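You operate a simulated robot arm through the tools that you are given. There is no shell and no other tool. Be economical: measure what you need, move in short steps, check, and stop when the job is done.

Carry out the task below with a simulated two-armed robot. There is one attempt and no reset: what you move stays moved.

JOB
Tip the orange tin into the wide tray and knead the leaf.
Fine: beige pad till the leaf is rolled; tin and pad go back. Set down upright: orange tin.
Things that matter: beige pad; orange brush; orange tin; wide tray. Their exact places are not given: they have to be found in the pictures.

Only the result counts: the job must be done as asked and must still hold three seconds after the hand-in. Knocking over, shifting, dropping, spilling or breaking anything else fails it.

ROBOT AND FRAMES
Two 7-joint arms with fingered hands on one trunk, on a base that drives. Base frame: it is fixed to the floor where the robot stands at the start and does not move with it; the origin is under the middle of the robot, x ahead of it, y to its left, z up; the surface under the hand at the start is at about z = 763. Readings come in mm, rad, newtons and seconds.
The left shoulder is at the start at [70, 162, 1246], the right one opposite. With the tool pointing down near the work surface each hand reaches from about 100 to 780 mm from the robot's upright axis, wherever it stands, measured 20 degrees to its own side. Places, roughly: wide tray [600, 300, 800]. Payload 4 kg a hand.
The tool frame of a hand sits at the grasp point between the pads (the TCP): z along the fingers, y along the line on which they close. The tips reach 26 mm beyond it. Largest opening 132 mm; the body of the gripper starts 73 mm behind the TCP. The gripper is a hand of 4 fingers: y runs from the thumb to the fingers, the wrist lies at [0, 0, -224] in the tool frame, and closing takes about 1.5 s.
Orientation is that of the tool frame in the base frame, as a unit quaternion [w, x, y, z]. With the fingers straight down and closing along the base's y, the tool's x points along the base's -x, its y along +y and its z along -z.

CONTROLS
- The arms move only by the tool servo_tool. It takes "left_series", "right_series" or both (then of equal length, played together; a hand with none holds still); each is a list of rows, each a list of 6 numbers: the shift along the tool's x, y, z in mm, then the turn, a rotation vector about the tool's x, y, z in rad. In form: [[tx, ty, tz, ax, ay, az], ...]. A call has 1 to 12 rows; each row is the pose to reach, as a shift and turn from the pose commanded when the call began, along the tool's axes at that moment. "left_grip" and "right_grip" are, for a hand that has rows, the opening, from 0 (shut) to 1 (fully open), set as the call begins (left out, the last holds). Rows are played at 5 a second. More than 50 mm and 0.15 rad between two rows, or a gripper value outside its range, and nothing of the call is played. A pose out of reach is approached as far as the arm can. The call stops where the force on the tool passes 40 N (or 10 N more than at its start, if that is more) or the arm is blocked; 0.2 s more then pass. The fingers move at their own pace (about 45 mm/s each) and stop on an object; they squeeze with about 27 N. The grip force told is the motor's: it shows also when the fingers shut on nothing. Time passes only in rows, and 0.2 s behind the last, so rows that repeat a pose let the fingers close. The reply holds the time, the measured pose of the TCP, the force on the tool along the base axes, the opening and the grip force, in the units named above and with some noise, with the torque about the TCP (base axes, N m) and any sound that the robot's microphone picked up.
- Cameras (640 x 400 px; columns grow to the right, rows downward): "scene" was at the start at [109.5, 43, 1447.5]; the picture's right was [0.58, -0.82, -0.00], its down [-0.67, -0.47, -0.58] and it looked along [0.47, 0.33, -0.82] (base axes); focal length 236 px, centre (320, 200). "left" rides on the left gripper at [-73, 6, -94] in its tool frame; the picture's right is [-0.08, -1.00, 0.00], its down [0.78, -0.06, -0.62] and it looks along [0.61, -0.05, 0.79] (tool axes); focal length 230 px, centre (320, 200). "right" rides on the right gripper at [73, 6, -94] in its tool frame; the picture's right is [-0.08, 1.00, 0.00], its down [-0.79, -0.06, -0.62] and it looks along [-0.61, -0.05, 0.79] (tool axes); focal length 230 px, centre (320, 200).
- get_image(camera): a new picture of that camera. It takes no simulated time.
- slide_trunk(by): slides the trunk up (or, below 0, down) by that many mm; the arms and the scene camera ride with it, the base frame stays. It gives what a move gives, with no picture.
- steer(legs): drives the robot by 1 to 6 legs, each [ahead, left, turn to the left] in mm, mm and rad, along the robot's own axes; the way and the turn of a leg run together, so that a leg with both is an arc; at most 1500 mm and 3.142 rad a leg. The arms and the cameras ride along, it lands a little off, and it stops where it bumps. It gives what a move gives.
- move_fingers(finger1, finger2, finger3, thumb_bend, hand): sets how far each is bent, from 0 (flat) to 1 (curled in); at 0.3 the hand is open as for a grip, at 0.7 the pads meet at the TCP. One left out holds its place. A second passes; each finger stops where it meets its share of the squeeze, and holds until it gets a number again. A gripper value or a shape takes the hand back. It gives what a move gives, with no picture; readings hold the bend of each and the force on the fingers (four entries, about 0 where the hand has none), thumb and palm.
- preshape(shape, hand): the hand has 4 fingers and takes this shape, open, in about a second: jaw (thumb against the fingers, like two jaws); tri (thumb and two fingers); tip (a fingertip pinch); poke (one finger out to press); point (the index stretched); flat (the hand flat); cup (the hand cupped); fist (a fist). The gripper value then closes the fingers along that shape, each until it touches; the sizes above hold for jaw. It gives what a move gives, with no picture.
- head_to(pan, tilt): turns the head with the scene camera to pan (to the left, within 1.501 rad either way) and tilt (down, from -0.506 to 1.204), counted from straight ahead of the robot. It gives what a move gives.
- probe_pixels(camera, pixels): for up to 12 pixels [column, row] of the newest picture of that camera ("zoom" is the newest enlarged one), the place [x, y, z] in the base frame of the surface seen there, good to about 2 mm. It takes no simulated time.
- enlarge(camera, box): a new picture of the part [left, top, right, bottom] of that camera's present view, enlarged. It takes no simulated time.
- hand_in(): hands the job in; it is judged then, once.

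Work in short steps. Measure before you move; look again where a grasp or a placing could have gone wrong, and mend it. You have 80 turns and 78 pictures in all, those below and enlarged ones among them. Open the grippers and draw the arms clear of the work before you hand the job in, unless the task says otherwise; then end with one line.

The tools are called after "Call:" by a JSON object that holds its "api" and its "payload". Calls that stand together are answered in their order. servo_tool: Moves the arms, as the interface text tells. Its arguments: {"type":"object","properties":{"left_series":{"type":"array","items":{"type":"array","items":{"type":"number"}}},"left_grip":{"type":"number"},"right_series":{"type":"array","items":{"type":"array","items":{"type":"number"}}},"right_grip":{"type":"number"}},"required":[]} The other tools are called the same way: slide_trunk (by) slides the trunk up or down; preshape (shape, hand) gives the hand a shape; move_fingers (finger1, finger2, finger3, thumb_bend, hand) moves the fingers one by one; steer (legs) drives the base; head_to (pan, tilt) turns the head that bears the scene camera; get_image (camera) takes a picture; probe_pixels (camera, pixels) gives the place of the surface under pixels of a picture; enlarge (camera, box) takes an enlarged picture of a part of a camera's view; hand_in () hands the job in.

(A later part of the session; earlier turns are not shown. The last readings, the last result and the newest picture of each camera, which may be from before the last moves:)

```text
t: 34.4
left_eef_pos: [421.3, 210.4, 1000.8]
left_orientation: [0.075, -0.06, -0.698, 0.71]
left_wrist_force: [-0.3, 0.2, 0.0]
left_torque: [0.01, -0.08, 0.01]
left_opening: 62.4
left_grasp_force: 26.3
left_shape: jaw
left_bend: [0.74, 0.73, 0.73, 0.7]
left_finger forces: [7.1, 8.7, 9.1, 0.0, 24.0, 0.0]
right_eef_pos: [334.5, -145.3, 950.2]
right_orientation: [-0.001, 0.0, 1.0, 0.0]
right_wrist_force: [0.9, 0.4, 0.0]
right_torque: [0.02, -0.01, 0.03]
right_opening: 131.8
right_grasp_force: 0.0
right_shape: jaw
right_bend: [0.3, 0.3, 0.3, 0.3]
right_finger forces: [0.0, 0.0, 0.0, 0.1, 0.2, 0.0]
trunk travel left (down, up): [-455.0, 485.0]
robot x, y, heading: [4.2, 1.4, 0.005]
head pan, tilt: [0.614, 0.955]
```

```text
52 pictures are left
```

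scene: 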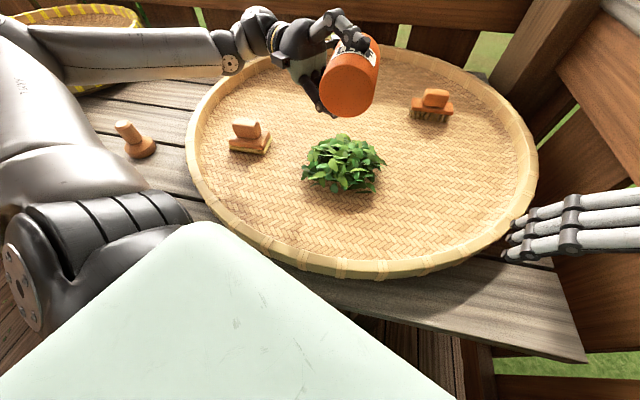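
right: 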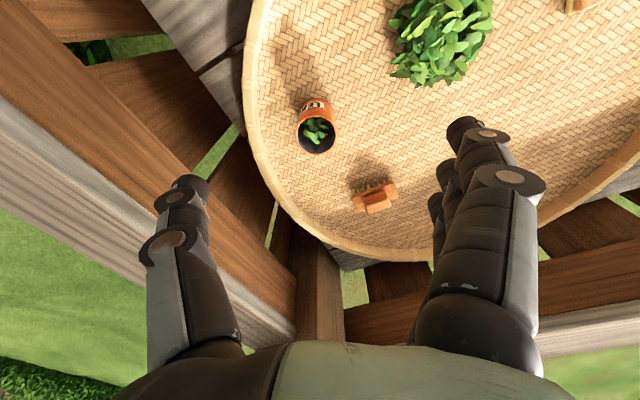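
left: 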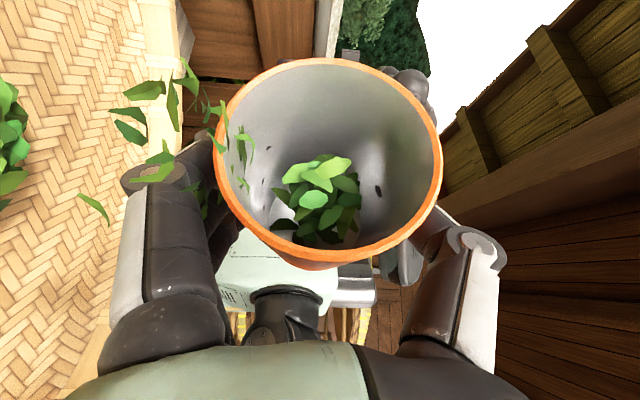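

Leaves are pouring onto the heap. I tip 0.84 rad further and hold to empty it.

Call:
{"api": "servo_tool", "payload": {"left_series": [[0, 0, 0, 0.07, 0, -0.121], [0, 0, 0, 0.14, 0, -0.242], [0, 0, 0, 0.21, 0, -0.364], [0, 0, 0, 0.28, 0, -0.485], [0, 0, 0, 0.35, 0, -0.606], [0, 0, 0, 0.42, 0, -0.727], [0, 0, 0, 0.42, 0, -0.727], [0, 0, 0, 0.42, 0, -0.727], [0, 0, 0, 0.42, 0, -0.727], [0, 0, 0, 0.42, 0, -0.727]]}}

Call:
{"api": "get_image", "payload": {"camera": "left"}}

Call:
{"api": "get_image", "payload": {"camera": "scene"}}

```text
t: 36.5
left_eef_pos: [421.4, 207.7, 1001.2]
left_orientation: [0.332, 0.205, -0.513, 0.764]
left_wrist_force: [-0.7, 0.2, -1.3]
left_torque: [0.02, -0.04, 0.01]
left_opening: 62.3
left_grasp_force: 27.1
left_shape: jaw
left_bend: [0.74, 0.73, 0.73, 0.7]
left_finger forces: [7.0, 8.6, 8.8, 0.0, 24.3, 0.0]
right_eef_pos: [333.6, -145.3, 951.1]
right_orientation: [0.0, 0.0, 1.0, 0.0]
right_wrist_force: [0.1, 0.3, -0.1]
right_torque: [-0.01, -0.02, 0.03]
right_opening: 131.9
right_grasp_force: 0.1
right_shape: jaw
right_bend: [0.3, 0.3, 0.3, 0.3]
right_finger forces: [0.0, 0.0, 0.1, 0.1, 0.0, 0.0]
trunk travel left (down, up): [-455.0, 485.0]
robot x, y, heading: [1.9, 0.3, 0.003]
head pan, tilt: [0.614, 0.955]
```

```text
51 pictures are left
```

left: 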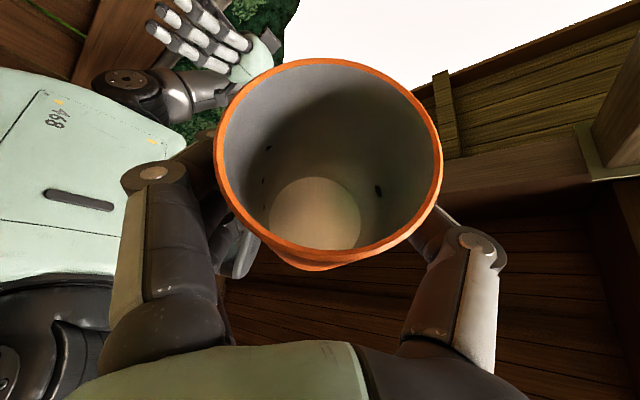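

```text
50 pictures are left
```

scene: 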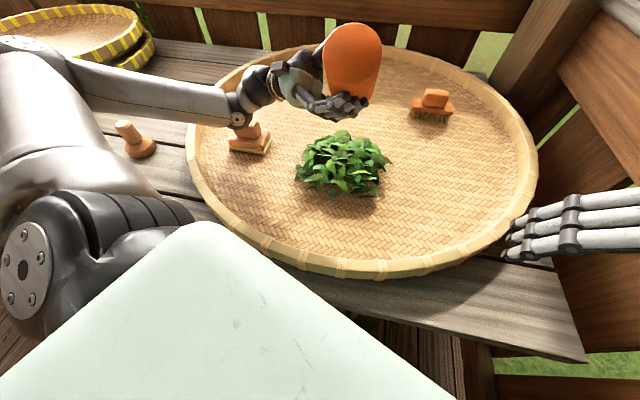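

The tin is empty. I turn it back upright: first 1.68 rad.

Call:
{"api": "servo_tool", "payload": {"left_series": [[0, 0, 0, -0.07, 0, 0.121], [0, 0, 0, -0.14, 0, 0.242], [0, 0, 0, -0.21, 0, 0.364], [0, 0, 0, -0.28, 0, 0.485], [0, 0, 0, -0.35, 0, 0.606], [0, 0, 0, -0.42, 0, 0.727], [0, 0, 0, -0.49, 0, 0.849], [0, 0, 0, -0.56, 0, 0.97], [0, 0, 0, -0.63, 0, 1.091], [0, 0, 0, -0.7, 0, 1.212], [0, 0, 0, -0.77, 0, 1.333], [0, 0, 0, -0.84, 0, 1.455]]}}

```text
t: 39.1
left_eef_pos: [420.9, 208.3, 1000.9]
left_orientation: [0.196, 0.318, 0.76, -0.532]
left_wrist_force: [-0.2, 0.2, -0.7]
left_torque: [0.0, 0.02, 0.01]
left_opening: 62.2
left_grasp_force: 26.4
left_shape: jaw
left_bend: [0.74, 0.73, 0.73, 0.7]
left_finger forces: [6.7, 8.5, 9.1, 0.1, 24.1, 0.1]
right_eef_pos: [334.0, -146.9, 950.5]
right_orientation: [0.0, 0.001, 1.0, 0.0]
right_wrist_force: [-0.5, -0.1, 0.8]
right_torque: [0.02, 0.01, -0.01]
right_opening: 131.9
right_grasp_force: 0.1
right_shape: jaw
right_bend: [0.3, 0.3, 0.3, 0.3]
right_finger forces: [0.0, 0.0, 0.0, 0.0, 0.0, 0.1]
trunk travel left (down, up): [-455.0, 485.0]
robot x, y, heading: [-2.1, -0.9, -0.0]
head pan, tilt: [0.614, 0.955]
```

I finish the turn to the original grasp orientation while carrying the tin back above its spot (568,5,978).

Call:
{"api": "servo_tool", "payload": {"left_series": [[-21, 10, 27, -0.055, 0, 0.091], [-42, 20, 55, -0.111, 0.001, 0.182], [-63, 30, 82, -0.166, 0.001, 0.273], [-85, 41, 109, -0.222, 0.001, 0.364], [-106, 51, 137, -0.277, 0.001, 0.455], [-127, 61, 164, -0.333, 0.002, 0.546], [-148, 71, 192, -0.388, 0.002, 0.6375], [-148, 71, 192, -0.388, 0.002, 0.6375]]}}

Call:
{"api": "get_image", "payload": {"camera": "scene"}}

```text
t: 41.0
left_eef_pos: [567.5, 5.4, 979.2]
left_orientation: [0.408, 0.496, 0.709, -0.29]
left_wrist_force: [-0.5, 0.1, -0.7]
left_torque: [-0.02, 0.01, 0.0]
left_opening: 62.6
left_grasp_force: 27.7
left_shape: jaw
left_bend: [0.74, 0.73, 0.73, 0.7]
left_finger forces: [6.7, 8.3, 8.6, 0.1, 24.4, 0.0]
right_eef_pos: [333.2, -146.6, 949.5]
right_orientation: [0.0, 0.0, 1.0, -0.001]
right_wrist_force: [0.2, -0.1, 0.4]
right_torque: [0.01, 0.01, 0.01]
right_opening: 131.7
right_grasp_force: 0.1
right_shape: jaw
right_bend: [0.3, 0.3, 0.3, 0.3]
right_finger forces: [0.1, 0.1, 0.0, 0.1, 0.0, 0.0]
trunk travel left (down, up): [-455.0, 485.0]
robot x, y, heading: [-1.6, -0.5, -0.001]
head pan, tilt: [0.614, 0.955]
```

```text
49 pictures are left
```

scene: 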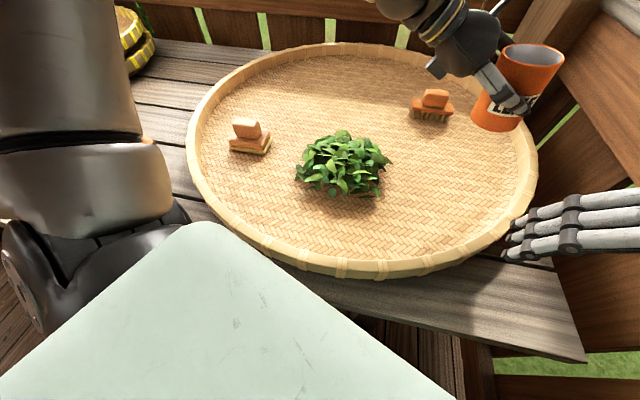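

Upright above its spot. I lower it 161 mm to the original height, slowing at the end.

Call:
{"api": "servo_tool", "payload": {"left_series": [[35, 0, 20, 0, 0, 0], [69, 0, 40, 0, 0, 0], [104, 0, 60, 0, 0, 0], [125, 0, 72, 0, 0, 0], [134, 0, 77, 0, 0, 0], [138, 0, 80, 0, 0, 0], [140, 0, 81, 0, 0, 0], [140, 0, 81, 0, 0, 0]]}}

Call:
{"api": "get_image", "payload": {"camera": "scene"}}

```text
t: 42.8
left_eef_pos: [568.1, 4.0, 817.5]
left_orientation: [0.409, 0.496, 0.709, -0.29]
left_wrist_force: [1.7, -2.7, 10.0]
left_torque: [0.14, -0.01, -0.1]
left_opening: 62.0
left_grasp_force: 27.5
left_shape: jaw
left_bend: [0.73, 0.73, 0.73, 0.7]
left_finger forces: [10.0, 8.4, 9.6, 0.1, 24.6, 0.1]
right_eef_pos: [332.7, -146.6, 950.9]
right_orientation: [0.0, 0.001, 1.0, 0.0]
right_wrist_force: [0.4, 0.1, -0.4]
right_torque: [-0.02, -0.02, 0.0]
right_opening: 132.1
right_grasp_force: 0.1
right_shape: jaw
right_bend: [0.3, 0.3, 0.3, 0.3]
right_finger forces: [0.1, 0.1, 0.0, 0.0, 0.0, 0.0]
trunk travel left (down, up): [-455.0, 485.0]
robot x, y, heading: [-0.1, 1.0, -0.002]
head pan, tilt: [0.614, 0.955]
```

```text
48 pictures are left
```

scene: 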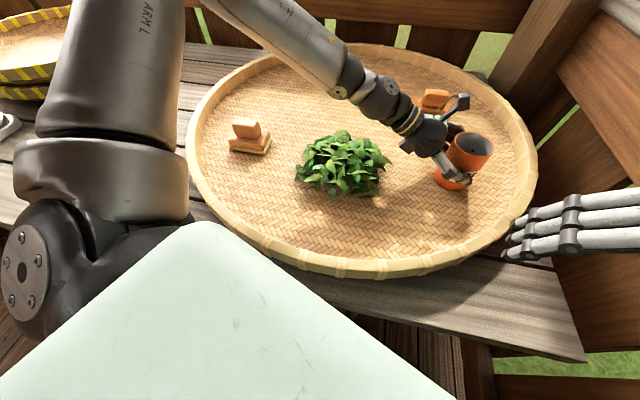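

Contact force 10 N: it rests on the tray. I open the hand.

Call:
{"api": "servo_tool", "payload": {"left_series": [[0, 0, 0, 0, 0, 0], [0, 0, 0, 0, 0, 0], [0, 0, 0, 0, 0, 0], [0, 0, 0, 0, 0, 0], [0, 0, 0, 0, 0, 0], [0, 0, 0, 0, 0, 0], [0, 0, 0, 0, 0, 0], [0, 0, 0, 0, 0, 0], [0, 0, 0, 0, 0, 0]], "left_grip": 1.0}}

Call:
{"api": "get_image", "payload": {"camera": "left"}}

```text
t: 44.8
left_eef_pos: [568.1, 5.0, 816.9]
left_orientation: [0.409, 0.495, 0.709, -0.291]
left_wrist_force: [0.2, 0.0, -0.5]
left_torque: [0.04, -0.03, 0.02]
left_opening: 131.9
left_grasp_force: 0.1
left_shape: jaw
left_bend: [0.3, 0.3, 0.3, 0.3]
left_finger forces: [0.0, 0.1, 0.0, 0.0, 0.2, 0.0]
right_eef_pos: [334.5, -146.5, 949.6]
right_orientation: [0.0, 0.0, 1.0, 0.0]
right_wrist_force: [-0.2, 0.2, 0.0]
right_torque: [0.02, -0.01, -0.02]
right_opening: 131.9
right_grasp_force: 0.1
right_shape: jaw
right_bend: [0.3, 0.3, 0.3, 0.3]
right_finger forces: [0.0, 0.0, 0.0, 0.0, 0.1, 0.0]
trunk travel left (down, up): [-455.0, 485.0]
robot x, y, heading: [1.3, 1.8, 0.0]
head pan, tilt: [0.614, 0.955]
```

```text
47 pictures are left
```

left: 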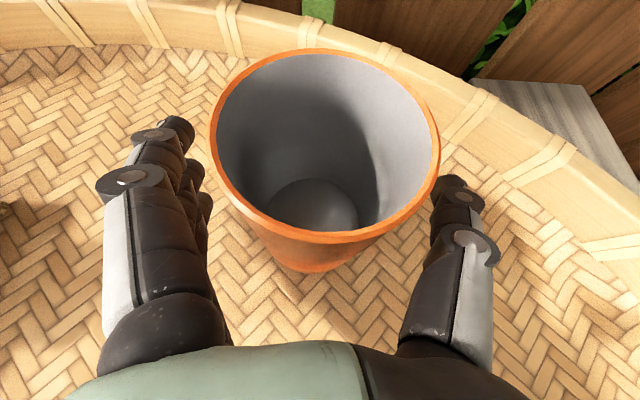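

Tin stands upright and free. I back out along the tool axis and rise.

Call:
{"api": "servo_tool", "payload": {"left_series": [[0, 0, -20, 0, 0, 0], [0, 0, -50, 0, 0, 0], [0, 0, -90, 0, 0, 0], [0, 0, -130, 0, 0, 0], [-35, 0, -150, 0, 0, 0], [-70, 0, -170, 0, 0, 0], [-104, 0, -190, 0, 0, 0], [-104, 0, -190, 0, 0, 0]]}}

Call:
{"api": "slide_trunk", "payload": {"by": 270}}

Call:
{"api": "get_image", "payload": {"camera": "scene"}}

```text
t: 46.5
left_eef_pos: [531.2, 113.4, 1001.6]
left_orientation: [0.406, 0.496, 0.709, -0.292]
left_wrist_force: [-1.1, -0.7, 0.3]
left_torque: [-0.01, 0.0, -0.01]
left_opening: 131.9
left_grasp_force: 0.2
left_shape: jaw
left_bend: [0.3, 0.3, 0.3, 0.3]
left_finger forces: [0.0, 0.1, 0.0, 0.0, 0.0, 0.0]
right_eef_pos: [334.3, -147.3, 949.8]
right_orientation: [0.0, 0.0, 1.0, -0.001]
right_wrist_force: [0.1, 0.3, 0.4]
right_torque: [-0.04, 0.0, 0.02]
right_opening: 131.8
right_grasp_force: 0.0
right_shape: jaw
right_bend: [0.3, 0.3, 0.3, 0.3]
right_finger forces: [0.1, 0.0, 0.0, 0.1, 0.0, 0.1]
trunk travel left (down, up): [-455.0, 485.0]
robot x, y, heading: [-1.5, 1.3, 0.003]
head pan, tilt: [0.614, 0.955]
```

```text
t: 49.3
left_eef_pos: [531.8, 113.3, 1271.6]
left_orientation: [0.408, 0.496, 0.71, -0.29]
left_wrist_force: [0.2, -0.6, 0.1]
left_torque: [-0.04, -0.01, 0.0]
left_opening: 131.8
left_grasp_force: 0.1
left_shape: jaw
left_bend: [0.3, 0.3, 0.3, 0.3]
left_finger forces: [0.0, 0.0, 0.0, 0.1, 0.1, 0.0]
right_eef_pos: [333.9, -146.9, 1219.7]
right_orientation: [-0.001, -0.001, 1.0, 0.0]
right_wrist_force: [-0.5, -0.6, 0.1]
right_torque: [0.0, 0.0, 0.01]
right_opening: 131.9
right_grasp_force: 0.0
right_shape: jaw
right_bend: [0.3, 0.3, 0.3, 0.3]
right_finger forces: [0.0, 0.0, 0.0, 0.0, 0.1, 0.1]
trunk travel left (down, up): [-725.0, 215.0]
robot x, y, heading: [-2.3, -0.9, 0.001]
head pan, tilt: [0.614, 0.955]
```

```text
46 pictures are left
```

scene: 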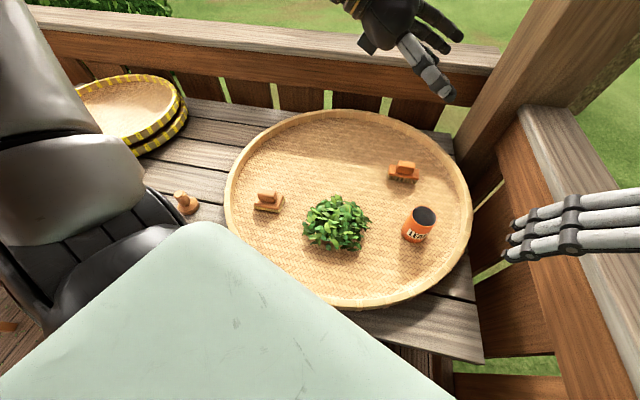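

Everything's in place. The pad handle's short axis (0.93,0.36) already matches the tool's y; I pitch the hand straight down while moving above the pad (391,455,1050).

Call:
{"api": "servo_tool", "payload": {"left_series": [[38, -1, -21, 0, 0.105, 0], [76, -3, -42, 0, 0.209, 0], [113, -4, -62, 0, 0.314, 0], [151, -6, -83, 0, 0.419, 0], [189, -7, -104, 0, 0.524, 0], [227, -9, -125, 0, 0.628, 0], [265, -10, -146, 0, 0.733, 0], [302, -12, -166, 0, 0.838, 0], [340, -13, -187, 0, 0.942, 0], [378, -15, -208, 0, 1.047, 0], [378, -15, -208, 0, 1.047, 0]]}}

Call:
{"api": "get_image", "payload": {"camera": "left"}}

```text
t: 51.7
left_eef_pos: [369.1, 268.7, 1146.5]
left_orientation: [0.017, 0.559, 0.829, -0.007]
left_wrist_force: [0.0, 0.0, 0.1]
left_torque: [0.03, 0.0, -0.02]
left_opening: 132.0
left_grasp_force: 0.0
left_shape: jaw
left_bend: [0.3, 0.3, 0.3, 0.3]
left_finger forces: [0.0, 0.0, 0.1, 0.1, 0.0, 0.0]
left hand out of reach, approached as far as the arm can: row 5, 6, 7, 8, 9, 10, 11
right_eef_pos: [334.1, -146.3, 1219.7]
right_orientation: [0.0, 0.001, 1.0, 0.0]
right_wrist_force: [0.5, -0.2, 0.3]
right_torque: [0.01, -0.01, -0.01]
right_opening: 131.6
right_grasp_force: 0.2
right_shape: jaw
right_bend: [0.3, 0.3, 0.3, 0.3]
right_finger forces: [0.1, 0.0, 0.0, 0.1, 0.0, 0.0]
trunk travel left (down, up): [-725.0, 215.0]
robot x, y, heading: [-0.5, 3.5, 0.0]
head pan, tilt: [0.614, 0.955]
```

```text
45 pictures are left
```

left: 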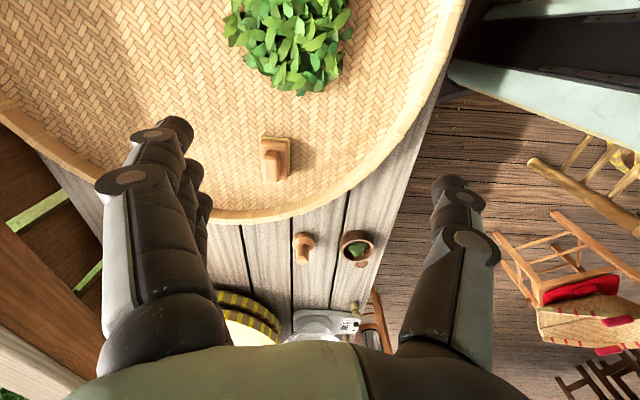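

Orientation reached, position limited by the folded arm; the lower target is within reach. I move on to above the pad at (391,455,960).

Call:
{"api": "servo_tool", "payload": {"left_series": [[24, 13, 26, 0.001, 0.005, 0], [49, 25, 52, 0.002, 0.01, 0], [73, 38, 78, 0.003, 0.015, 0], [98, 51, 103, 0.004, 0.02, 0], [122, 64, 129, 0.005, 0.026, 0], [147, 76, 155, 0.006, 0.031, 0], [171, 89, 181, 0.007, 0.036, 0], [171, 89, 181, 0.007, 0.036, 0]]}}

Call:
{"api": "get_image", "payload": {"camera": "left"}}

```text
t: 53.5
left_eef_pos: [374.1, 280.5, 1100.0]
left_orientation: [0.001, 0.558, 0.83, 0.0]
left_wrist_force: [-0.3, 0.5, 0.5]
left_torque: [0.02, 0.02, 0.01]
left_opening: 131.7
left_grasp_force: 0.1
left_shape: jaw
left_bend: [0.3, 0.3, 0.3, 0.3]
left_finger forces: [0.0, 0.0, 0.0, 0.0, 0.0, 0.1]
left hand out of reach, approached as far as the arm can: row 1, 2, 3, 4, 5, 6, 7, 8
right_eef_pos: [332.8, -146.1, 1220.0]
right_orientation: [0.0, 0.0, 1.0, 0.001]
right_wrist_force: [-0.2, -0.5, -0.5]
right_torque: [-0.02, 0.02, 0.01]
right_opening: 131.5
right_grasp_force: 0.0
right_shape: jaw
right_bend: [0.3, 0.3, 0.3, 0.3]
right_finger forces: [0.0, 0.0, 0.1, 0.0, 0.1, 0.1]
trunk travel left (down, up): [-725.0, 215.0]
robot x, y, heading: [-0.7, 0.2, -0.001]
head pan, tilt: [0.614, 0.955]
```

```text
44 pictures are left
```

left: 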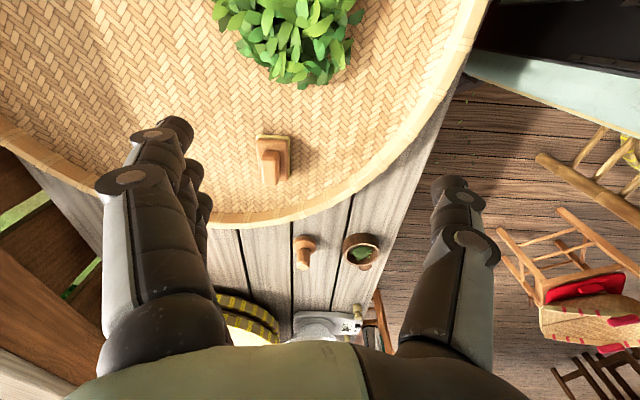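

Still limited with this twist. I untwist the hand to yaw 0 while moving over the pad at z≈980.

Call:
{"api": "servo_tool", "payload": {"left_series": [[0, 0, 0, 0, 0, -0.14], [0, 0, 0, 0, 0, -0.28], [0, 0, 0, 0, 0, -0.42], [19, 10, 15, 0, 0, -0.54], [39, 20, 30, 0, 0, -0.65], [58, 31, 45, 0, 0, -0.76], [78, 41, 60, 0, 0, -0.87], [97, 51, 75, 0, 0, -0.98], [117, 61, 90, 0, 0, -1.09], [136, 72, 105, 0, 0, -1.187], [156, 82, 120, 0, 0, -1.187], [156, 82, 120, 0, 0, -1.187]]}}

Call:
{"api": "get_image", "payload": {"camera": "left"}}

```text
t: 56.1
left_eef_pos: [390.0, 453.7, 977.9]
left_orientation: [0.0, 0.0, 1.0, 0.0]
left_wrist_force: [-0.2, 0.1, -0.5]
left_torque: [0.01, 0.0, 0.01]
left_opening: 131.8
left_grasp_force: 0.1
left_shape: jaw
left_bend: [0.3, 0.3, 0.3, 0.3]
left_finger forces: [0.0, 0.1, 0.0, 0.1, 0.0, 0.1]
right_eef_pos: [333.0, -146.1, 1219.1]
right_orientation: [0.0, 0.0, 1.0, 0.0]
right_wrist_force: [-0.1, 1.0, 0.6]
right_torque: [0.02, 0.03, -0.02]
right_opening: 132.3
right_grasp_force: 0.1
right_shape: jaw
right_bend: [0.3, 0.3, 0.3, 0.3]
right_finger forces: [0.0, 0.0, 0.1, 0.1, 0.0, 0.0]
trunk travel left (down, up): [-725.0, 215.0]
robot x, y, heading: [2.3, -2.5, -0.001]
head pan, tilt: [0.614, 0.955]
```

```text
43 pictures are left
```

left: 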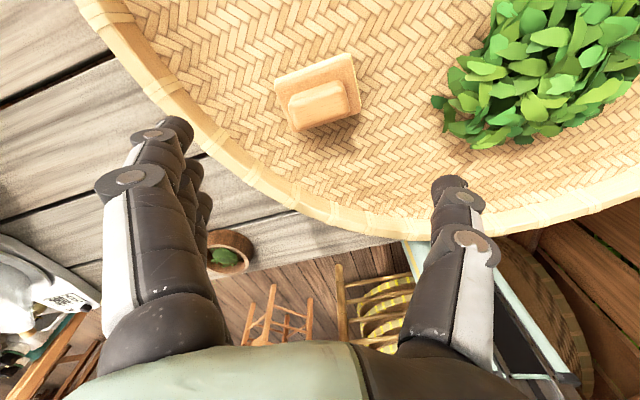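

Now directly above the pad. I try the −68° twist here in place, for the better short-axis grip.

Call:
{"api": "servo_tool", "payload": {"left_series": [[0, 0, 0, 0, 0, 0.14], [0, 0, 0, 0, 0, 0.28], [0, 0, 0, 0, 0, 0.42], [0, 0, 0, 0, 0, 0.56], [0, 0, 0, 0, 0, 0.7], [0, 0, 0, 0, 0, 0.84], [0, 0, 0, 0, 0, 0.98], [0, 0, 0, 0, 0, 1.12], [0, 0, 0, 0, 0, 1.2]]}}

```text
t: 58.1
left_eef_pos: [393.2, 330.0, 1012.5]
left_orientation: [0.0, 0.495, 0.869, 0.002]
left_wrist_force: [-0.2, 0.8, 0.1]
left_torque: [0.04, 0.05, -0.04]
left_opening: 131.9
left_grasp_force: 0.1
left_shape: jaw
left_bend: [0.3, 0.3, 0.3, 0.3]
left_finger forces: [0.0, 0.0, 0.0, 0.0, 0.0, 0.0]
left hand out of reach, approached as far as the arm can: row 6, 7, 8, 9
right_eef_pos: [334.3, -147.2, 1219.0]
right_orientation: [0.0, 0.0, 1.0, 0.0]
right_wrist_force: [-0.1, -0.7, 0.1]
right_torque: [0.0, 0.03, 0.0]
right_opening: 132.0
right_grasp_force: 0.2
right_shape: jaw
right_bend: [0.3, 0.3, 0.3, 0.3]
right_finger forces: [0.0, 0.1, 0.1, 0.1, 0.0, 0.1]
trunk travel left (down, up): [-725.0, 215.0]
robot x, y, heading: [-2.2, 0.1, -0.001]
head pan, tilt: [0.614, 0.955]
```

Twist is limited to about −40° there. I'll grip the 53 mm handle lengthwise instead (yaw +22.5°), which is near the arm's natural pose.

Call:
{"api": "servo_tool", "payload": {"left_series": [[0, 0, 0, 0, 0, -0.14], [0, 0, 0, 0, 0, -0.28], [0, 0, 0, 0, 0, -0.42], [0, 0, 0, 0, 0, -0.56], [15, 9, 7, 0, 0, -0.7], [31, 18, 15, 0, 0, -0.82], [47, 27, 22, 0, 0, -0.94], [62, 35, 30, 0, 0, -1.06], [78, 44, 37, 0, 0, -1.19], [93, 53, 45, 0, 0, -1.31], [109, 62, 52, 0, 0, -1.428], [109, 62, 52, 0, 0, -1.428]]}}

Call:
{"api": "enlarge", "payload": {"camera": "left", "box": [240, 20, 440, 145]}}

```text
t: 60.7
left_eef_pos: [386.4, 459.4, 961.7]
left_orientation: [0.001, -0.195, 0.981, 0.001]
left_wrist_force: [0.2, 0.2, -0.5]
left_torque: [0.0, -0.01, -0.01]
left_opening: 131.9
left_grasp_force: 0.1
left_shape: jaw
left_bend: [0.3, 0.3, 0.3, 0.3]
left_finger forces: [0.1, 0.1, 0.0, 0.0, 0.0, 0.1]
right_eef_pos: [334.0, -148.7, 1220.2]
right_orientation: [0.0, 0.001, 1.0, 0.0]
right_wrist_force: [-0.4, 0.1, -0.7]
right_torque: [0.0, 0.01, 0.02]
right_opening: 131.8
right_grasp_force: 0.0
right_shape: jaw
right_bend: [0.3, 0.3, 0.3, 0.3]
right_finger forces: [0.0, 0.0, 0.0, 0.0, 0.1, 0.0]
trunk travel left (down, up): [-725.0, 215.0]
robot x, y, heading: [2.7, 1.2, 0.002]
head pan, tilt: [0.614, 0.955]
```

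```text
3.20 times, centred on (340, 82) of left
```

zoom: 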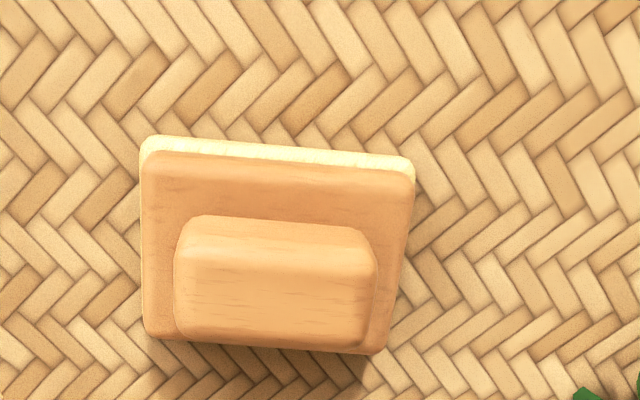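

Handle looks aligned. I probe its top corners for the centre.

Call:
{"api": "probe_pixels", "payload": {"camera": "zoom", "pixels": [[185, 262], [365, 268], [362, 338], [185, 332], [275, 300], [150, 170], [405, 182], [380, 345], [155, 332], [280, 190]]}}

```text
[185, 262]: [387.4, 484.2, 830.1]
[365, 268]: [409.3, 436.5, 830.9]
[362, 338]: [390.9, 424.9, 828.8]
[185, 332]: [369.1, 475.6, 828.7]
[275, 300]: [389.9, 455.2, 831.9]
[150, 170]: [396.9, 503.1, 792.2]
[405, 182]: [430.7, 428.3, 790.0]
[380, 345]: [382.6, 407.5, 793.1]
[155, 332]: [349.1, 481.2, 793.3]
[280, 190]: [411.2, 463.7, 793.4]
```

Handle centre (389.4,455.2), top 832. I descend to TCP z≈826 straddling its ends.

Call:
{"api": "servo_tool", "payload": {"left_series": [[-1, -5, 35, 0, 0, 0], [-1, -5, 70, 0, 0, 0], [-1, -5, 100, 0, 0, 0], [-1, -5, 122, 0, 0, 0], [-1, -5, 136, 0, 0, 0], [-1, -5, 136, 0, 0, 0]]}}

Call:
{"api": "get_image", "payload": {"camera": "left"}}

Call:
{"api": "get_image", "payload": {"camera": "scene"}}

```text
t: 62.1
left_eef_pos: [388.0, 454.0, 826.8]
left_orientation: [0.001, -0.195, 0.981, 0.001]
left_wrist_force: [-0.9, 0.0, 0.5]
left_torque: [0.02, -0.01, 0.0]
left_opening: 131.7
left_grasp_force: 0.1
left_shape: jaw
left_bend: [0.3, 0.3, 0.3, 0.3]
left_finger forces: [0.1, 0.0, 0.0, 0.1, 0.0, 0.0]
right_eef_pos: [333.6, -145.7, 1220.2]
right_orientation: [0.0, 0.0, 1.0, 0.001]
right_wrist_force: [0.0, 0.6, -0.4]
right_torque: [-0.01, -0.01, 0.01]
right_opening: 131.9
right_grasp_force: 0.1
right_shape: jaw
right_bend: [0.3, 0.3, 0.3, 0.3]
right_finger forces: [0.0, 0.1, 0.0, 0.0, 0.0, 0.0]
trunk travel left (down, up): [-725.0, 215.0]
robot x, y, heading: [1.7, -0.3, 0.004]
head pan, tilt: [0.614, 0.955]
```

```text
41 pictures are left
```

left: 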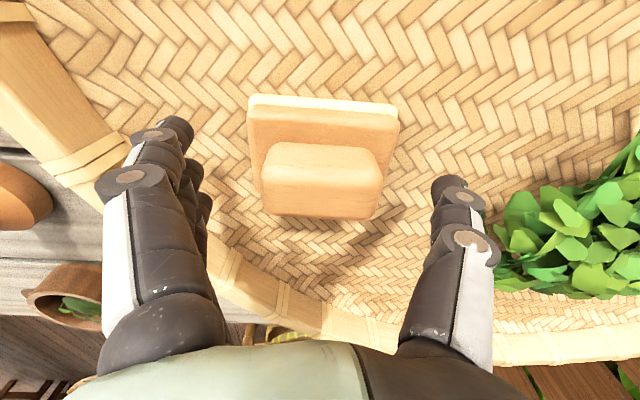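

```text
40 pictures are left
```

scene: 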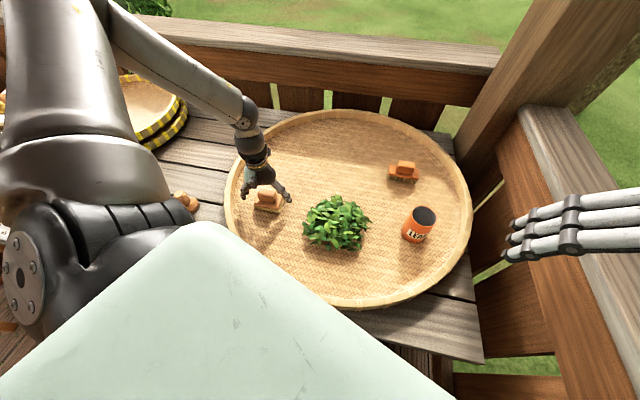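

The handle lies between thumb and fingers. I close.

Call:
{"api": "servo_tool", "payload": {"left_series": [[0, 0, 0, 0, 0, 0], [0, 0, 0, 0, 0, 0], [0, 0, 0, 0, 0, 0], [0, 0, 0, 0, 0, 0], [0, 0, 0, 0, 0, 0], [0, 0, 0, 0, 0, 0], [0, 0, 0, 0, 0, 0], [0, 0, 0, 0, 0, 0], [0, 0, 0, 0, 0, 0], [0, 0, 0, 0, 0, 0]], "left_grip": 0.0}}

Call:
{"api": "get_image", "payload": {"camera": "left"}}

```text
t: 64.3
left_eef_pos: [388.9, 453.8, 827.8]
left_orientation: [0.001, -0.195, 0.981, 0.001]
left_wrist_force: [0.8, -0.8, 0.0]
left_torque: [0.0, 0.01, 0.01]
left_opening: 37.8
left_grasp_force: 27.3
left_shape: jaw
left_bend: [0.75, 0.72, 0.68, 0.71]
left_finger forces: [7.3, 14.6, 0.9, 0.0, 21.8, 0.0]
right_eef_pos: [334.4, -146.7, 1220.6]
right_orientation: [-0.001, 0.0, 1.0, 0.0]
right_wrist_force: [-0.1, -0.1, 0.1]
right_torque: [0.0, 0.01, 0.03]
right_opening: 131.8
right_grasp_force: 0.0
right_shape: jaw
right_bend: [0.3, 0.3, 0.3, 0.3]
right_finger forces: [0.0, 0.0, 0.1, 0.0, 0.0, 0.0]
trunk travel left (down, up): [-725.0, 215.0]
robot x, y, heading: [-0.0, -0.1, -0.001]
head pan, tilt: [0.614, 0.955]
```

```text
39 pictures are left
```

left: 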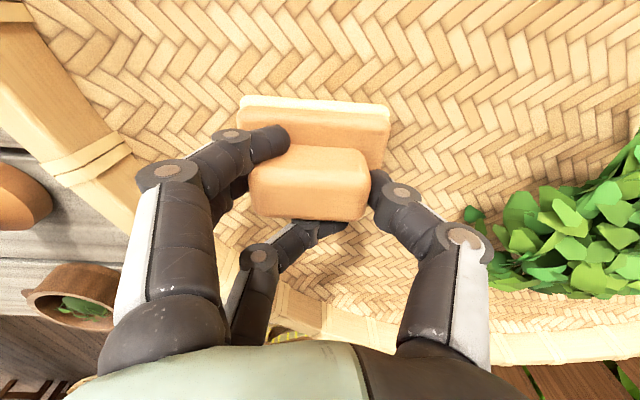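

The fingers cage the handle (outer ones flanking it). I lift 110 and check.

Call:
{"api": "servo_tool", "payload": {"left_series": [[0, 0, -20, 0, 0, 0], [0, 0, -50, 0, 0, 0], [0, 0, -80, 0, 0, 0], [0, 0, -110, 0, 0, 0], [0, 0, -110, 0, 0, 0]]}}

Call:
{"api": "get_image", "payload": {"camera": "left"}}

Call:
{"api": "get_image", "payload": {"camera": "scene"}}

Call:
{"api": "probe_pixels", "payload": {"camera": "scene", "pixels": [[337, 197], [337, 210], [337, 225], [305, 215], [367, 215], [337, 248], [310, 240], [365, 240], [335, 235], [325, 205], [350, 205], [345, 220]]}}

```text
t: 65.5
left_eef_pos: [389.7, 452.7, 938.8]
left_orientation: [0.0, -0.195, 0.981, 0.0]
left_wrist_force: [-0.2, 0.4, -1.4]
left_torque: [-0.01, -0.03, -0.01]
left_opening: 37.5
left_grasp_force: 27.1
left_shape: jaw
left_bend: [0.75, 0.72, 0.68, 0.71]
left_finger forces: [7.2, 14.8, 1.3, 0.1, 21.2, 0.0]
right_eef_pos: [334.3, -146.5, 1219.0]
right_orientation: [0.0, 0.0, 1.0, -0.001]
right_wrist_force: [-0.3, 0.0, 0.2]
right_torque: [-0.03, -0.01, 0.02]
right_opening: 131.9
right_grasp_force: 0.0
right_shape: jaw
right_bend: [0.3, 0.3, 0.3, 0.3]
right_finger forces: [0.0, 0.0, 0.0, 0.1, 0.1, 0.0]
trunk travel left (down, up): [-725.0, 215.0]
robot x, y, heading: [-0.0, -0.4, -0.001]
head pan, tilt: [0.614, 0.955]
```

```text
38 pictures are left
```

left: 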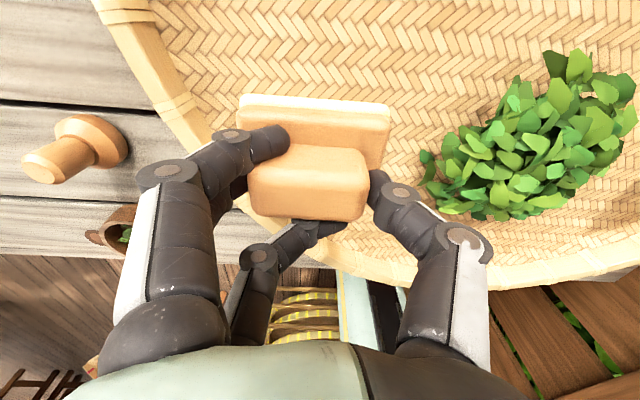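

```text
37 pictures are left
```

scene: 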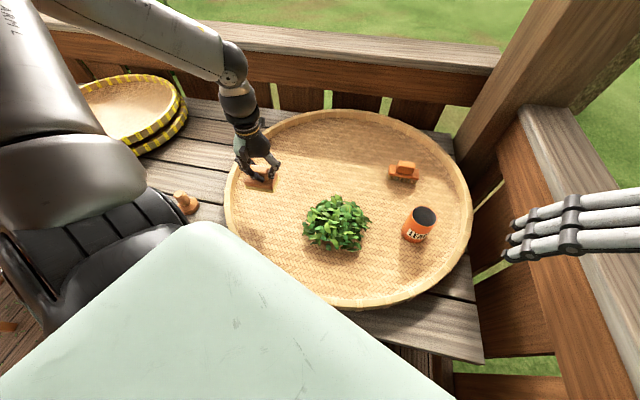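

```text
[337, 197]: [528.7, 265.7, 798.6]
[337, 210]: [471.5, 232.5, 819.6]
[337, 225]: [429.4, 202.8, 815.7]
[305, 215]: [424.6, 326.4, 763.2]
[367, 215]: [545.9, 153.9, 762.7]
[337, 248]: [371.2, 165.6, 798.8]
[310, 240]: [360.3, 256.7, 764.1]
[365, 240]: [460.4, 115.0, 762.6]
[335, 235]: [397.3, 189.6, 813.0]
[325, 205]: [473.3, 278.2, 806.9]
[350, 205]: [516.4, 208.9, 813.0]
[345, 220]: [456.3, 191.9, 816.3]
```

Pad held firmly; heap spans about x 385–525, y 140–285, top ≈820. I carry the pad over its centre (455,215), bottom ≈40 above it.

Call:
{"api": "servo_tool", "payload": {"left_series": [[5, -41, 0, 0, 0, 0], [10, -82, 0, 0, 0, 0], [15, -123, 5, 0, 0, 0], [20, -163, 10, 0, 0, 0], [25, -204, 15, 0, 0, 0], [31, -245, 18, 0, 0, 0], [31, -245, 18, 0, 0, 0]]}}

Call:
{"api": "get_image", "payload": {"camera": "left"}}

```text
t: 67.1
left_eef_pos: [456.1, 213.7, 917.1]
left_orientation: [0.0, -0.195, 0.981, 0.0]
left_wrist_force: [0.4, 0.4, -1.4]
left_torque: [-0.05, 0.0, 0.01]
left_opening: 37.5
left_grasp_force: 27.0
left_shape: jaw
left_bend: [0.75, 0.72, 0.68, 0.71]
left_finger forces: [6.7, 14.8, 1.2, 0.0, 21.0, 0.0]
right_eef_pos: [333.7, -146.4, 1219.7]
right_orientation: [-0.001, 0.0, 1.0, 0.001]
right_wrist_force: [0.2, -1.1, -0.5]
right_torque: [-0.01, 0.0, -0.02]
right_opening: 132.1
right_grasp_force: 0.2
right_shape: jaw
right_bend: [0.3, 0.3, 0.3, 0.3]
right_finger forces: [0.0, 0.0, 0.0, 0.1, 0.0, 0.0]
trunk travel left (down, up): [-725.0, 215.0]
robot x, y, heading: [-1.3, 1.5, 0.002]
head pan, tilt: [0.614, 0.955]
```

```text
36 pictures are left
```

left: 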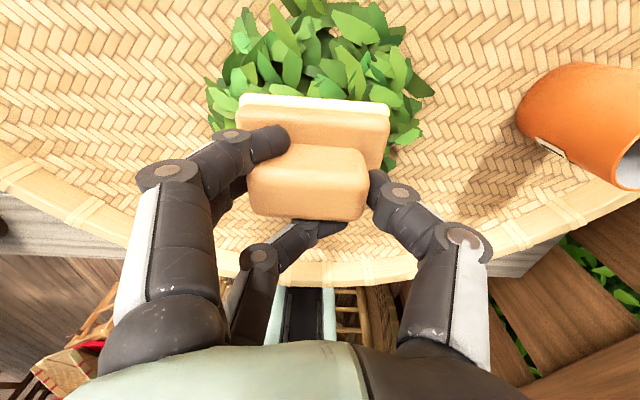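

I lower onto the heap in small steps and watch the force.

Call:
{"api": "servo_tool", "payload": {"left_series": [[0, 0, 15, 0, 0, 0], [0, 0, 30, 0, 0, 0], [0, 0, 38, 0, 0, 0], [0, 0, 45, 0, 0, 0], [0, 0, 50, 0, 0, 0], [0, 0, 55, 0, 0, 0], [0, 0, 60, 0, 0, 0]]}}

Call:
{"api": "get_image", "payload": {"camera": "left"}}

```text
t: 68.7
left_eef_pos: [453.1, 216.7, 860.3]
left_orientation: [0.0, -0.194, 0.981, -0.002]
left_wrist_force: [-0.5, -0.8, -2.4]
left_torque: [0.0, 0.02, 0.02]
left_opening: 37.8
left_grasp_force: 27.2
left_shape: jaw
left_bend: [0.75, 0.72, 0.68, 0.71]
left_finger forces: [6.7, 14.8, 1.2, 0.1, 21.0, 0.0]
right_eef_pos: [333.9, -146.4, 1220.6]
right_orientation: [0.0, 0.0, 1.0, 0.0]
right_wrist_force: [1.0, 0.4, 0.3]
right_torque: [-0.02, -0.01, 0.02]
right_opening: 131.7
right_grasp_force: 0.0
right_shape: jaw
right_bend: [0.3, 0.3, 0.3, 0.3]
right_finger forces: [0.0, 0.0, 0.0, 0.0, 0.0, 0.1]
trunk travel left (down, up): [-725.0, 215.0]
robot x, y, heading: [-0.3, -3.9, 0.001]
head pan, tilt: [0.614, 0.955]
```

```text
35 pictures are left
```

left: 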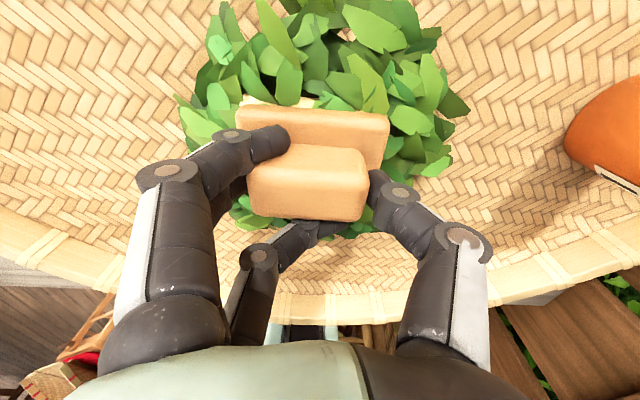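

No resistance yet; the leaves give way. I go down until the pad meets the bed.

Call:
{"api": "servo_tool", "payload": {"left_series": [[0, 0, 10, 0, 0, 0], [0, 0, 20, 0, 0, 0], [0, 0, 27, 0, 0, 0], [0, 0, 31, 0, 0, 0], [0, 0, 34, 0, 0, 0]]}}

Call:
{"api": "get_image", "payload": {"camera": "left"}}

```text
t: 69.9
left_eef_pos: [448.2, 229.9, 843.8]
left_orientation: [0.001, -0.194, 0.981, 0.0]
left_wrist_force: [1.4, -0.1, -1.3]
left_torque: [-0.03, 0.01, -0.04]
left_opening: 37.3
left_grasp_force: 27.0
left_shape: jaw
left_bend: [0.75, 0.72, 0.68, 0.71]
left_finger forces: [6.8, 14.9, 1.2, 0.0, 20.9, 0.0]
left hand out of reach, approached as far as the arm can: row 1, 2, 3, 4, 5
right_eef_pos: [333.4, -145.8, 1221.2]
right_orientation: [0.0, 0.0, 1.0, 0.0]
right_wrist_force: [0.3, 0.3, 0.2]
right_torque: [0.03, -0.02, 0.0]
right_opening: 131.9
right_grasp_force: 0.1
right_shape: jaw
right_bend: [0.3, 0.3, 0.3, 0.3]
right_finger forces: [0.1, 0.1, 0.0, 0.0, 0.0, 0.1]
trunk travel left (down, up): [-725.0, 215.0]
robot x, y, heading: [-0.7, -0.4, 0.002]
head pan, tilt: [0.614, 0.955]
```

```text
34 pictures are left
```

left: 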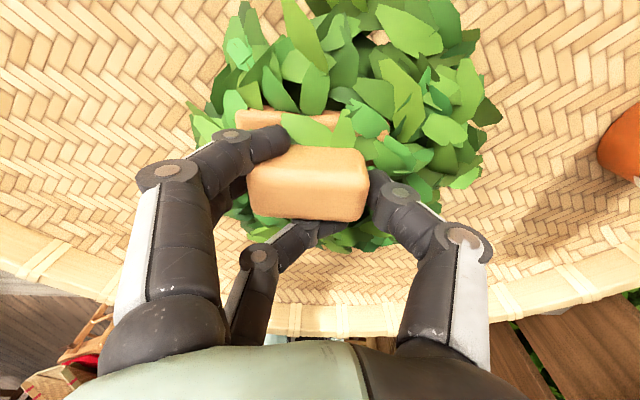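

The arm is limited again with this yaw; I rise a bit and turn the pad to yaw 0, which suits the arm, then go down again.

Call:
{"api": "servo_tool", "payload": {"left_series": [[0, -5, -26, 0, 0, 0], [0, -11, -26, 0, 0, 0.13], [0, -16, -26, 0, 0, 0.26], [0, -16, -26, 0, 0, 0.39], [0, -16, -16, 0, 0, 0.39], [0, -16, -6, 0, 0, 0.39], [0, -16, 4, 0, 0, 0.39], [0, -16, 12, 0, 0, 0.39], [0, -16, 16, 0, 0, 0.39]]}}

```text
t: 71.9
left_eef_pos: [447.3, 229.2, 844.4]
left_orientation: [0.001, -0.001, 1.0, 0.0]
left_wrist_force: [-0.3, 0.6, -1.3]
left_torque: [0.02, -0.01, 0.03]
left_opening: 37.5
left_grasp_force: 26.8
left_shape: jaw
left_bend: [0.75, 0.72, 0.68, 0.71]
left_finger forces: [6.7, 14.9, 1.2, 0.0, 20.9, 0.0]
left hand out of reach, approached as far as the arm can: row 6, 7, 8, 9
right_eef_pos: [333.3, -147.8, 1220.0]
right_orientation: [0.0, 0.0, 1.0, 0.0]
right_wrist_force: [-0.1, 0.0, -0.2]
right_torque: [0.01, 0.05, 0.02]
right_opening: 132.0
right_grasp_force: 0.0
right_shape: jaw
right_bend: [0.3, 0.3, 0.3, 0.3]
right_finger forces: [0.0, 0.0, 0.0, 0.0, 0.0, 0.0]
trunk travel left (down, up): [-725.0, 215.0]
robot x, y, heading: [1.8, 0.1, -0.003]
head pan, tilt: [0.614, 0.955]
```

The limit is on wrist height, independent of yaw. I raise the hand 130, lower the trunk 120, so the hand comes back to ≈854 with margin.

Call:
{"api": "servo_tool", "payload": {"left_series": [[0, 0, -40, 0, 0, 0], [0, 0, -85, 0, 0, 0], [-7, -14, -130, 0, 0, 0], [-7, -14, -130, 0, 0, 0]]}}

Call:
{"api": "slide_trunk", "payload": {"by": -120}}

```text
t: 72.9
left_eef_pos: [452.7, 215.4, 974.5]
left_orientation: [0.0, -0.001, 1.0, 0.0]
left_wrist_force: [1.5, -0.5, -1.4]
left_torque: [0.01, 0.06, -0.02]
left_opening: 37.3
left_grasp_force: 27.1
left_shape: jaw
left_bend: [0.75, 0.72, 0.68, 0.71]
left_finger forces: [6.7, 14.9, 1.2, 0.0, 20.8, 0.1]
right_eef_pos: [334.6, -146.0, 1221.1]
right_orientation: [0.0, 0.0, 1.0, 0.0]
right_wrist_force: [0.5, -0.5, 0.8]
right_torque: [0.0, 0.0, 0.0]
right_opening: 131.7
right_grasp_force: 0.1
right_shape: jaw
right_bend: [0.3, 0.3, 0.3, 0.3]
right_finger forces: [0.0, 0.0, 0.0, 0.0, 0.1, 0.0]
trunk travel left (down, up): [-725.0, 215.0]
robot x, y, heading: [-2.1, -2.6, 0.0]
head pan, tilt: [0.614, 0.955]
```

```text
t: 74.4
left_eef_pos: [451.9, 215.1, 856.0]
left_orientation: [-0.001, -0.001, 1.0, 0.001]
left_wrist_force: [0.4, 0.2, -1.3]
left_torque: [-0.04, 0.0, -0.01]
left_opening: 37.6
left_grasp_force: 27.4
left_shape: jaw
left_bend: [0.75, 0.72, 0.68, 0.71]
left_finger forces: [6.7, 14.8, 1.2, 0.0, 20.8, 0.0]
right_eef_pos: [333.5, -147.1, 1101.1]
right_orientation: [0.0, 0.0, 1.0, -0.001]
right_wrist_force: [-0.3, -1.3, 0.2]
right_torque: [0.01, 0.02, 0.01]
right_opening: 131.6
right_grasp_force: 0.0
right_shape: jaw
right_bend: [0.3, 0.3, 0.3, 0.3]
right_finger forces: [0.0, 0.0, 0.1, 0.1, 0.0, 0.1]
trunk travel left (down, up): [-605.0, 335.0]
robot x, y, heading: [1.2, -1.1, 0.001]
head pan, tilt: [0.614, 0.955]
```

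Now I lower slowly to contact (≈827).

Call:
{"api": "servo_tool", "payload": {"left_series": [[0, 0, 10, 0, 0, 0], [0, 0, 18, 0, 0, 0], [0, 0, 24, 0, 0, 0], [0, 0, 28, 0, 0, 0], [0, 0, 30, 0, 0, 0], [0, 0, 32, 0, 0, 0]]}}

```text
t: 75.8
left_eef_pos: [454.5, 216.1, 824.4]
left_orientation: [0.003, -0.001, 1.0, 0.0]
left_wrist_force: [2.1, -1.0, 18.1]
left_torque: [0.4, -0.04, -0.05]
left_opening: 37.4
left_grasp_force: 27.1
left_shape: jaw
left_bend: [0.76, 0.72, 0.68, 0.71]
left_finger forces: [9.7, 15.1, 0.5, 0.1, 22.7, 0.1]
right_eef_pos: [331.9, -146.8, 1100.8]
right_orientation: [0.001, 0.0, 1.0, 0.001]
right_wrist_force: [0.6, 0.9, -0.3]
right_torque: [0.02, -0.03, 0.0]
right_opening: 132.1
right_grasp_force: 0.1
right_shape: jaw
right_bend: [0.3, 0.3, 0.3, 0.3]
right_finger forces: [0.1, 0.0, 0.1, 0.0, 0.0, 0.1]
trunk travel left (down, up): [-605.0, 335.0]
robot x, y, heading: [1.2, 1.7, 0.001]
head pan, tilt: [0.614, 0.955]
```

Contact at 18 N. I ease ~1 mm and rub a circle of 35 mm radius over the heap.

Call:
{"api": "servo_tool", "payload": {"left_series": [[17, 0, -1, 0, 0, 0], [35, 0, -1, 0, 0, 0], [25, 25, -1, 0, 0, 0], [0, 35, -1, 0, 0, 0], [-25, 25, -1, 0, 0, 0], [-35, 0, -1, 0, 0, 0], [-25, -25, -1, 0, 0, 0], [0, -35, -1, 0, 0, 0], [25, -25, -1, 0, 0, 0], [35, 0, -1, 0, 0, 0], [17, 0, -1, 0, 0, 0], [0, 0, -1, 0, 0, 0]]}}

Call:
{"api": "get_image", "payload": {"camera": "left"}}

Call:
{"api": "get_image", "payload": {"camera": "scene"}}

```text
t: 78.4
left_eef_pos: [450.4, 216.5, 823.9]
left_orientation: [0.001, -0.001, 1.0, 0.0]
left_wrist_force: [-4.5, -1.5, 8.3]
left_torque: [0.21, 0.14, 0.16]
left_opening: 36.6
left_grasp_force: 27.4
left_shape: jaw
left_bend: [0.76, 0.72, 0.68, 0.71]
left_finger forces: [6.1, 16.3, 1.8, 0.0, 21.4, 0.1]
right_eef_pos: [332.9, -146.6, 1100.2]
right_orientation: [0.002, 0.001, 1.0, 0.0]
right_wrist_force: [-0.4, 0.6, 0.3]
right_torque: [0.01, -0.01, 0.0]
right_opening: 132.0
right_grasp_force: 0.0
right_shape: jaw
right_bend: [0.3, 0.3, 0.3, 0.3]
right_finger forces: [0.0, 0.1, 0.1, 0.1, 0.1, 0.0]
trunk travel left (down, up): [-605.0, 335.0]
robot x, y, heading: [0.6, 0.3, -0.001]
head pan, tilt: [0.614, 0.955]
```

```text
33 pictures are left
```

left: 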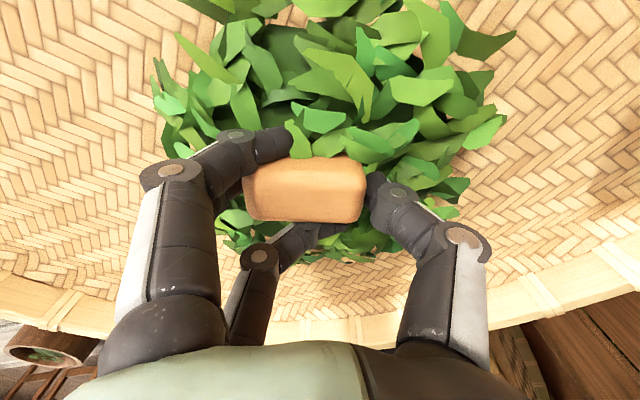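

```text
32 pictures are left
```

scene: 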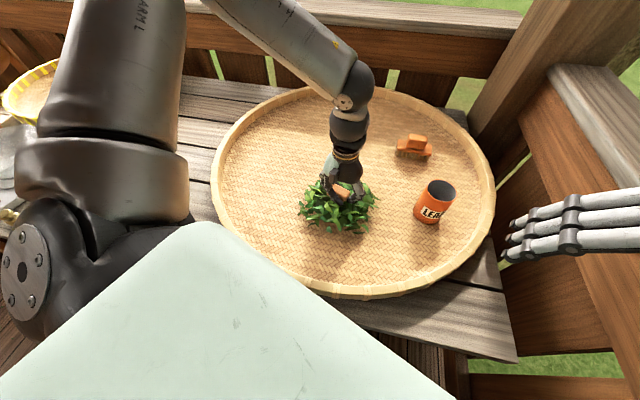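

The pad holds at 8 N and the leaves are being worked. I continue kneading with more circles.

Call:
{"api": "servo_tool", "payload": {"left_series": [[30, 0, 0, 0, 0, 0], [35, 25, 0, 0, 0, 0], [0, 40, 0, 0, 0, 0], [-35, 25, 0, 0, 0, 0], [-40, 0, 0, 0, 0, 0], [-30, -28, 0, 0, 0, 0], [0, -40, 0, 0, 0, 0], [30, -28, 0, 0, 0, 0], [40, 0, 0, 0, 0, 0], [20, 30, 0, 0, 0, 0], [-20, 20, 0, 0, 0, 0], [0, 0, 0, 0, 0, 0]]}}

Call:
{"api": "servo_tool", "payload": {"left_series": [[-30, 0, 0, 0, 0, 0], [10, 0, 0, 0, 0, 0], [40, 0, 0, 0, 0, 0], [0, 0, 0, 0, 0, 0], [-40, 0, 0, 0, 0, 0], [0, 0, 0, 0, 0, 0], [0, 40, 0, 0, 0, 0], [0, 0, 0, 0, 0, 0], [0, -40, 0, 0, 0, 0], [0, 0, 0, 0, 0, 0], [0, 40, 0, 0, 0, 0], [0, 0, 0, 0, 0, 0]]}}

Call:
{"api": "get_image", "payload": {"camera": "left"}}

Call:
{"api": "get_image", "payload": {"camera": "scene"}}

```text
t: 81.0
left_eef_pos: [451.1, 214.8, 826.7]
left_orientation: [0.001, 0.0, 1.0, 0.001]
left_wrist_force: [-0.2, -0.6, 0.6]
left_torque: [0.05, -0.03, -0.02]
left_opening: 36.3
left_grasp_force: 26.9
left_shape: jaw
left_bend: [0.76, 0.72, 0.68, 0.72]
left_finger forces: [7.6, 15.1, 2.2, 0.0, 19.4, 0.0]
right_eef_pos: [331.7, -147.5, 1100.5]
right_orientation: [0.0, 0.0, 1.0, -0.001]
right_wrist_force: [-0.4, -0.3, 0.4]
right_torque: [0.0, -0.04, -0.01]
right_opening: 132.0
right_grasp_force: 0.1
right_shape: jaw
right_bend: [0.3, 0.3, 0.3, 0.3]
right_finger forces: [0.0, 0.0, 0.0, 0.0, 0.1, 0.0]
trunk travel left (down, up): [-605.0, 335.0]
robot x, y, heading: [0.4, 0.1, 0.001]
head pan, tilt: [0.614, 0.955]
```

```text
t: 83.6
left_eef_pos: [454.9, 215.7, 825.5]
left_orientation: [-0.001, -0.001, 1.0, 0.002]
left_wrist_force: [0.0, 0.1, -1.2]
left_torque: [0.08, 0.09, -0.01]
left_opening: 35.8
left_grasp_force: 27.0
left_shape: jaw
left_bend: [0.76, 0.72, 0.68, 0.72]
left_finger forces: [7.1, 16.0, 1.9, 0.0, 19.6, 0.0]
right_eef_pos: [334.9, -149.2, 1098.4]
right_orientation: [-0.001, 0.0, 1.0, 0.0]
right_wrist_force: [0.1, -0.2, -0.3]
right_torque: [0.01, 0.0, -0.01]
right_opening: 131.9
right_grasp_force: 0.1
right_shape: jaw
right_bend: [0.3, 0.3, 0.3, 0.3]
right_finger forces: [0.0, 0.0, 0.0, 0.0, 0.0, 0.0]
trunk travel left (down, up): [-605.0, 335.0]
robot x, y, heading: [-1.4, -2.9, 0.005]
head pan, tilt: [0.614, 0.955]
```

```text
31 pictures are left
```

left: 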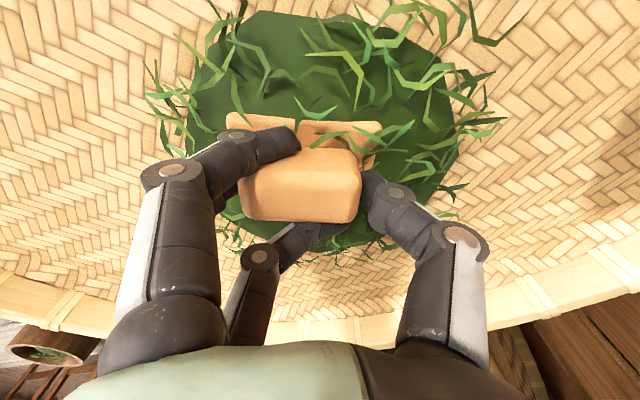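

```text
30 pictures are left
```

scene: 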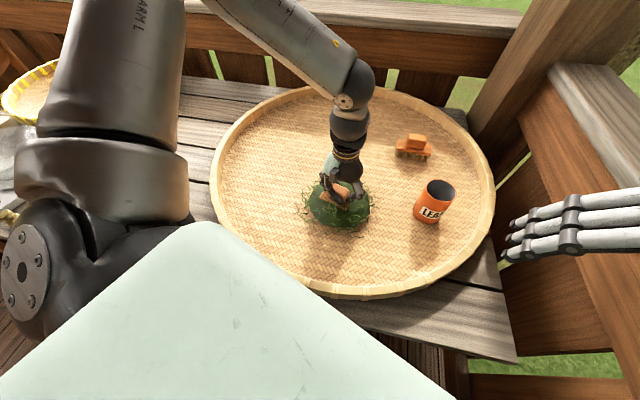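

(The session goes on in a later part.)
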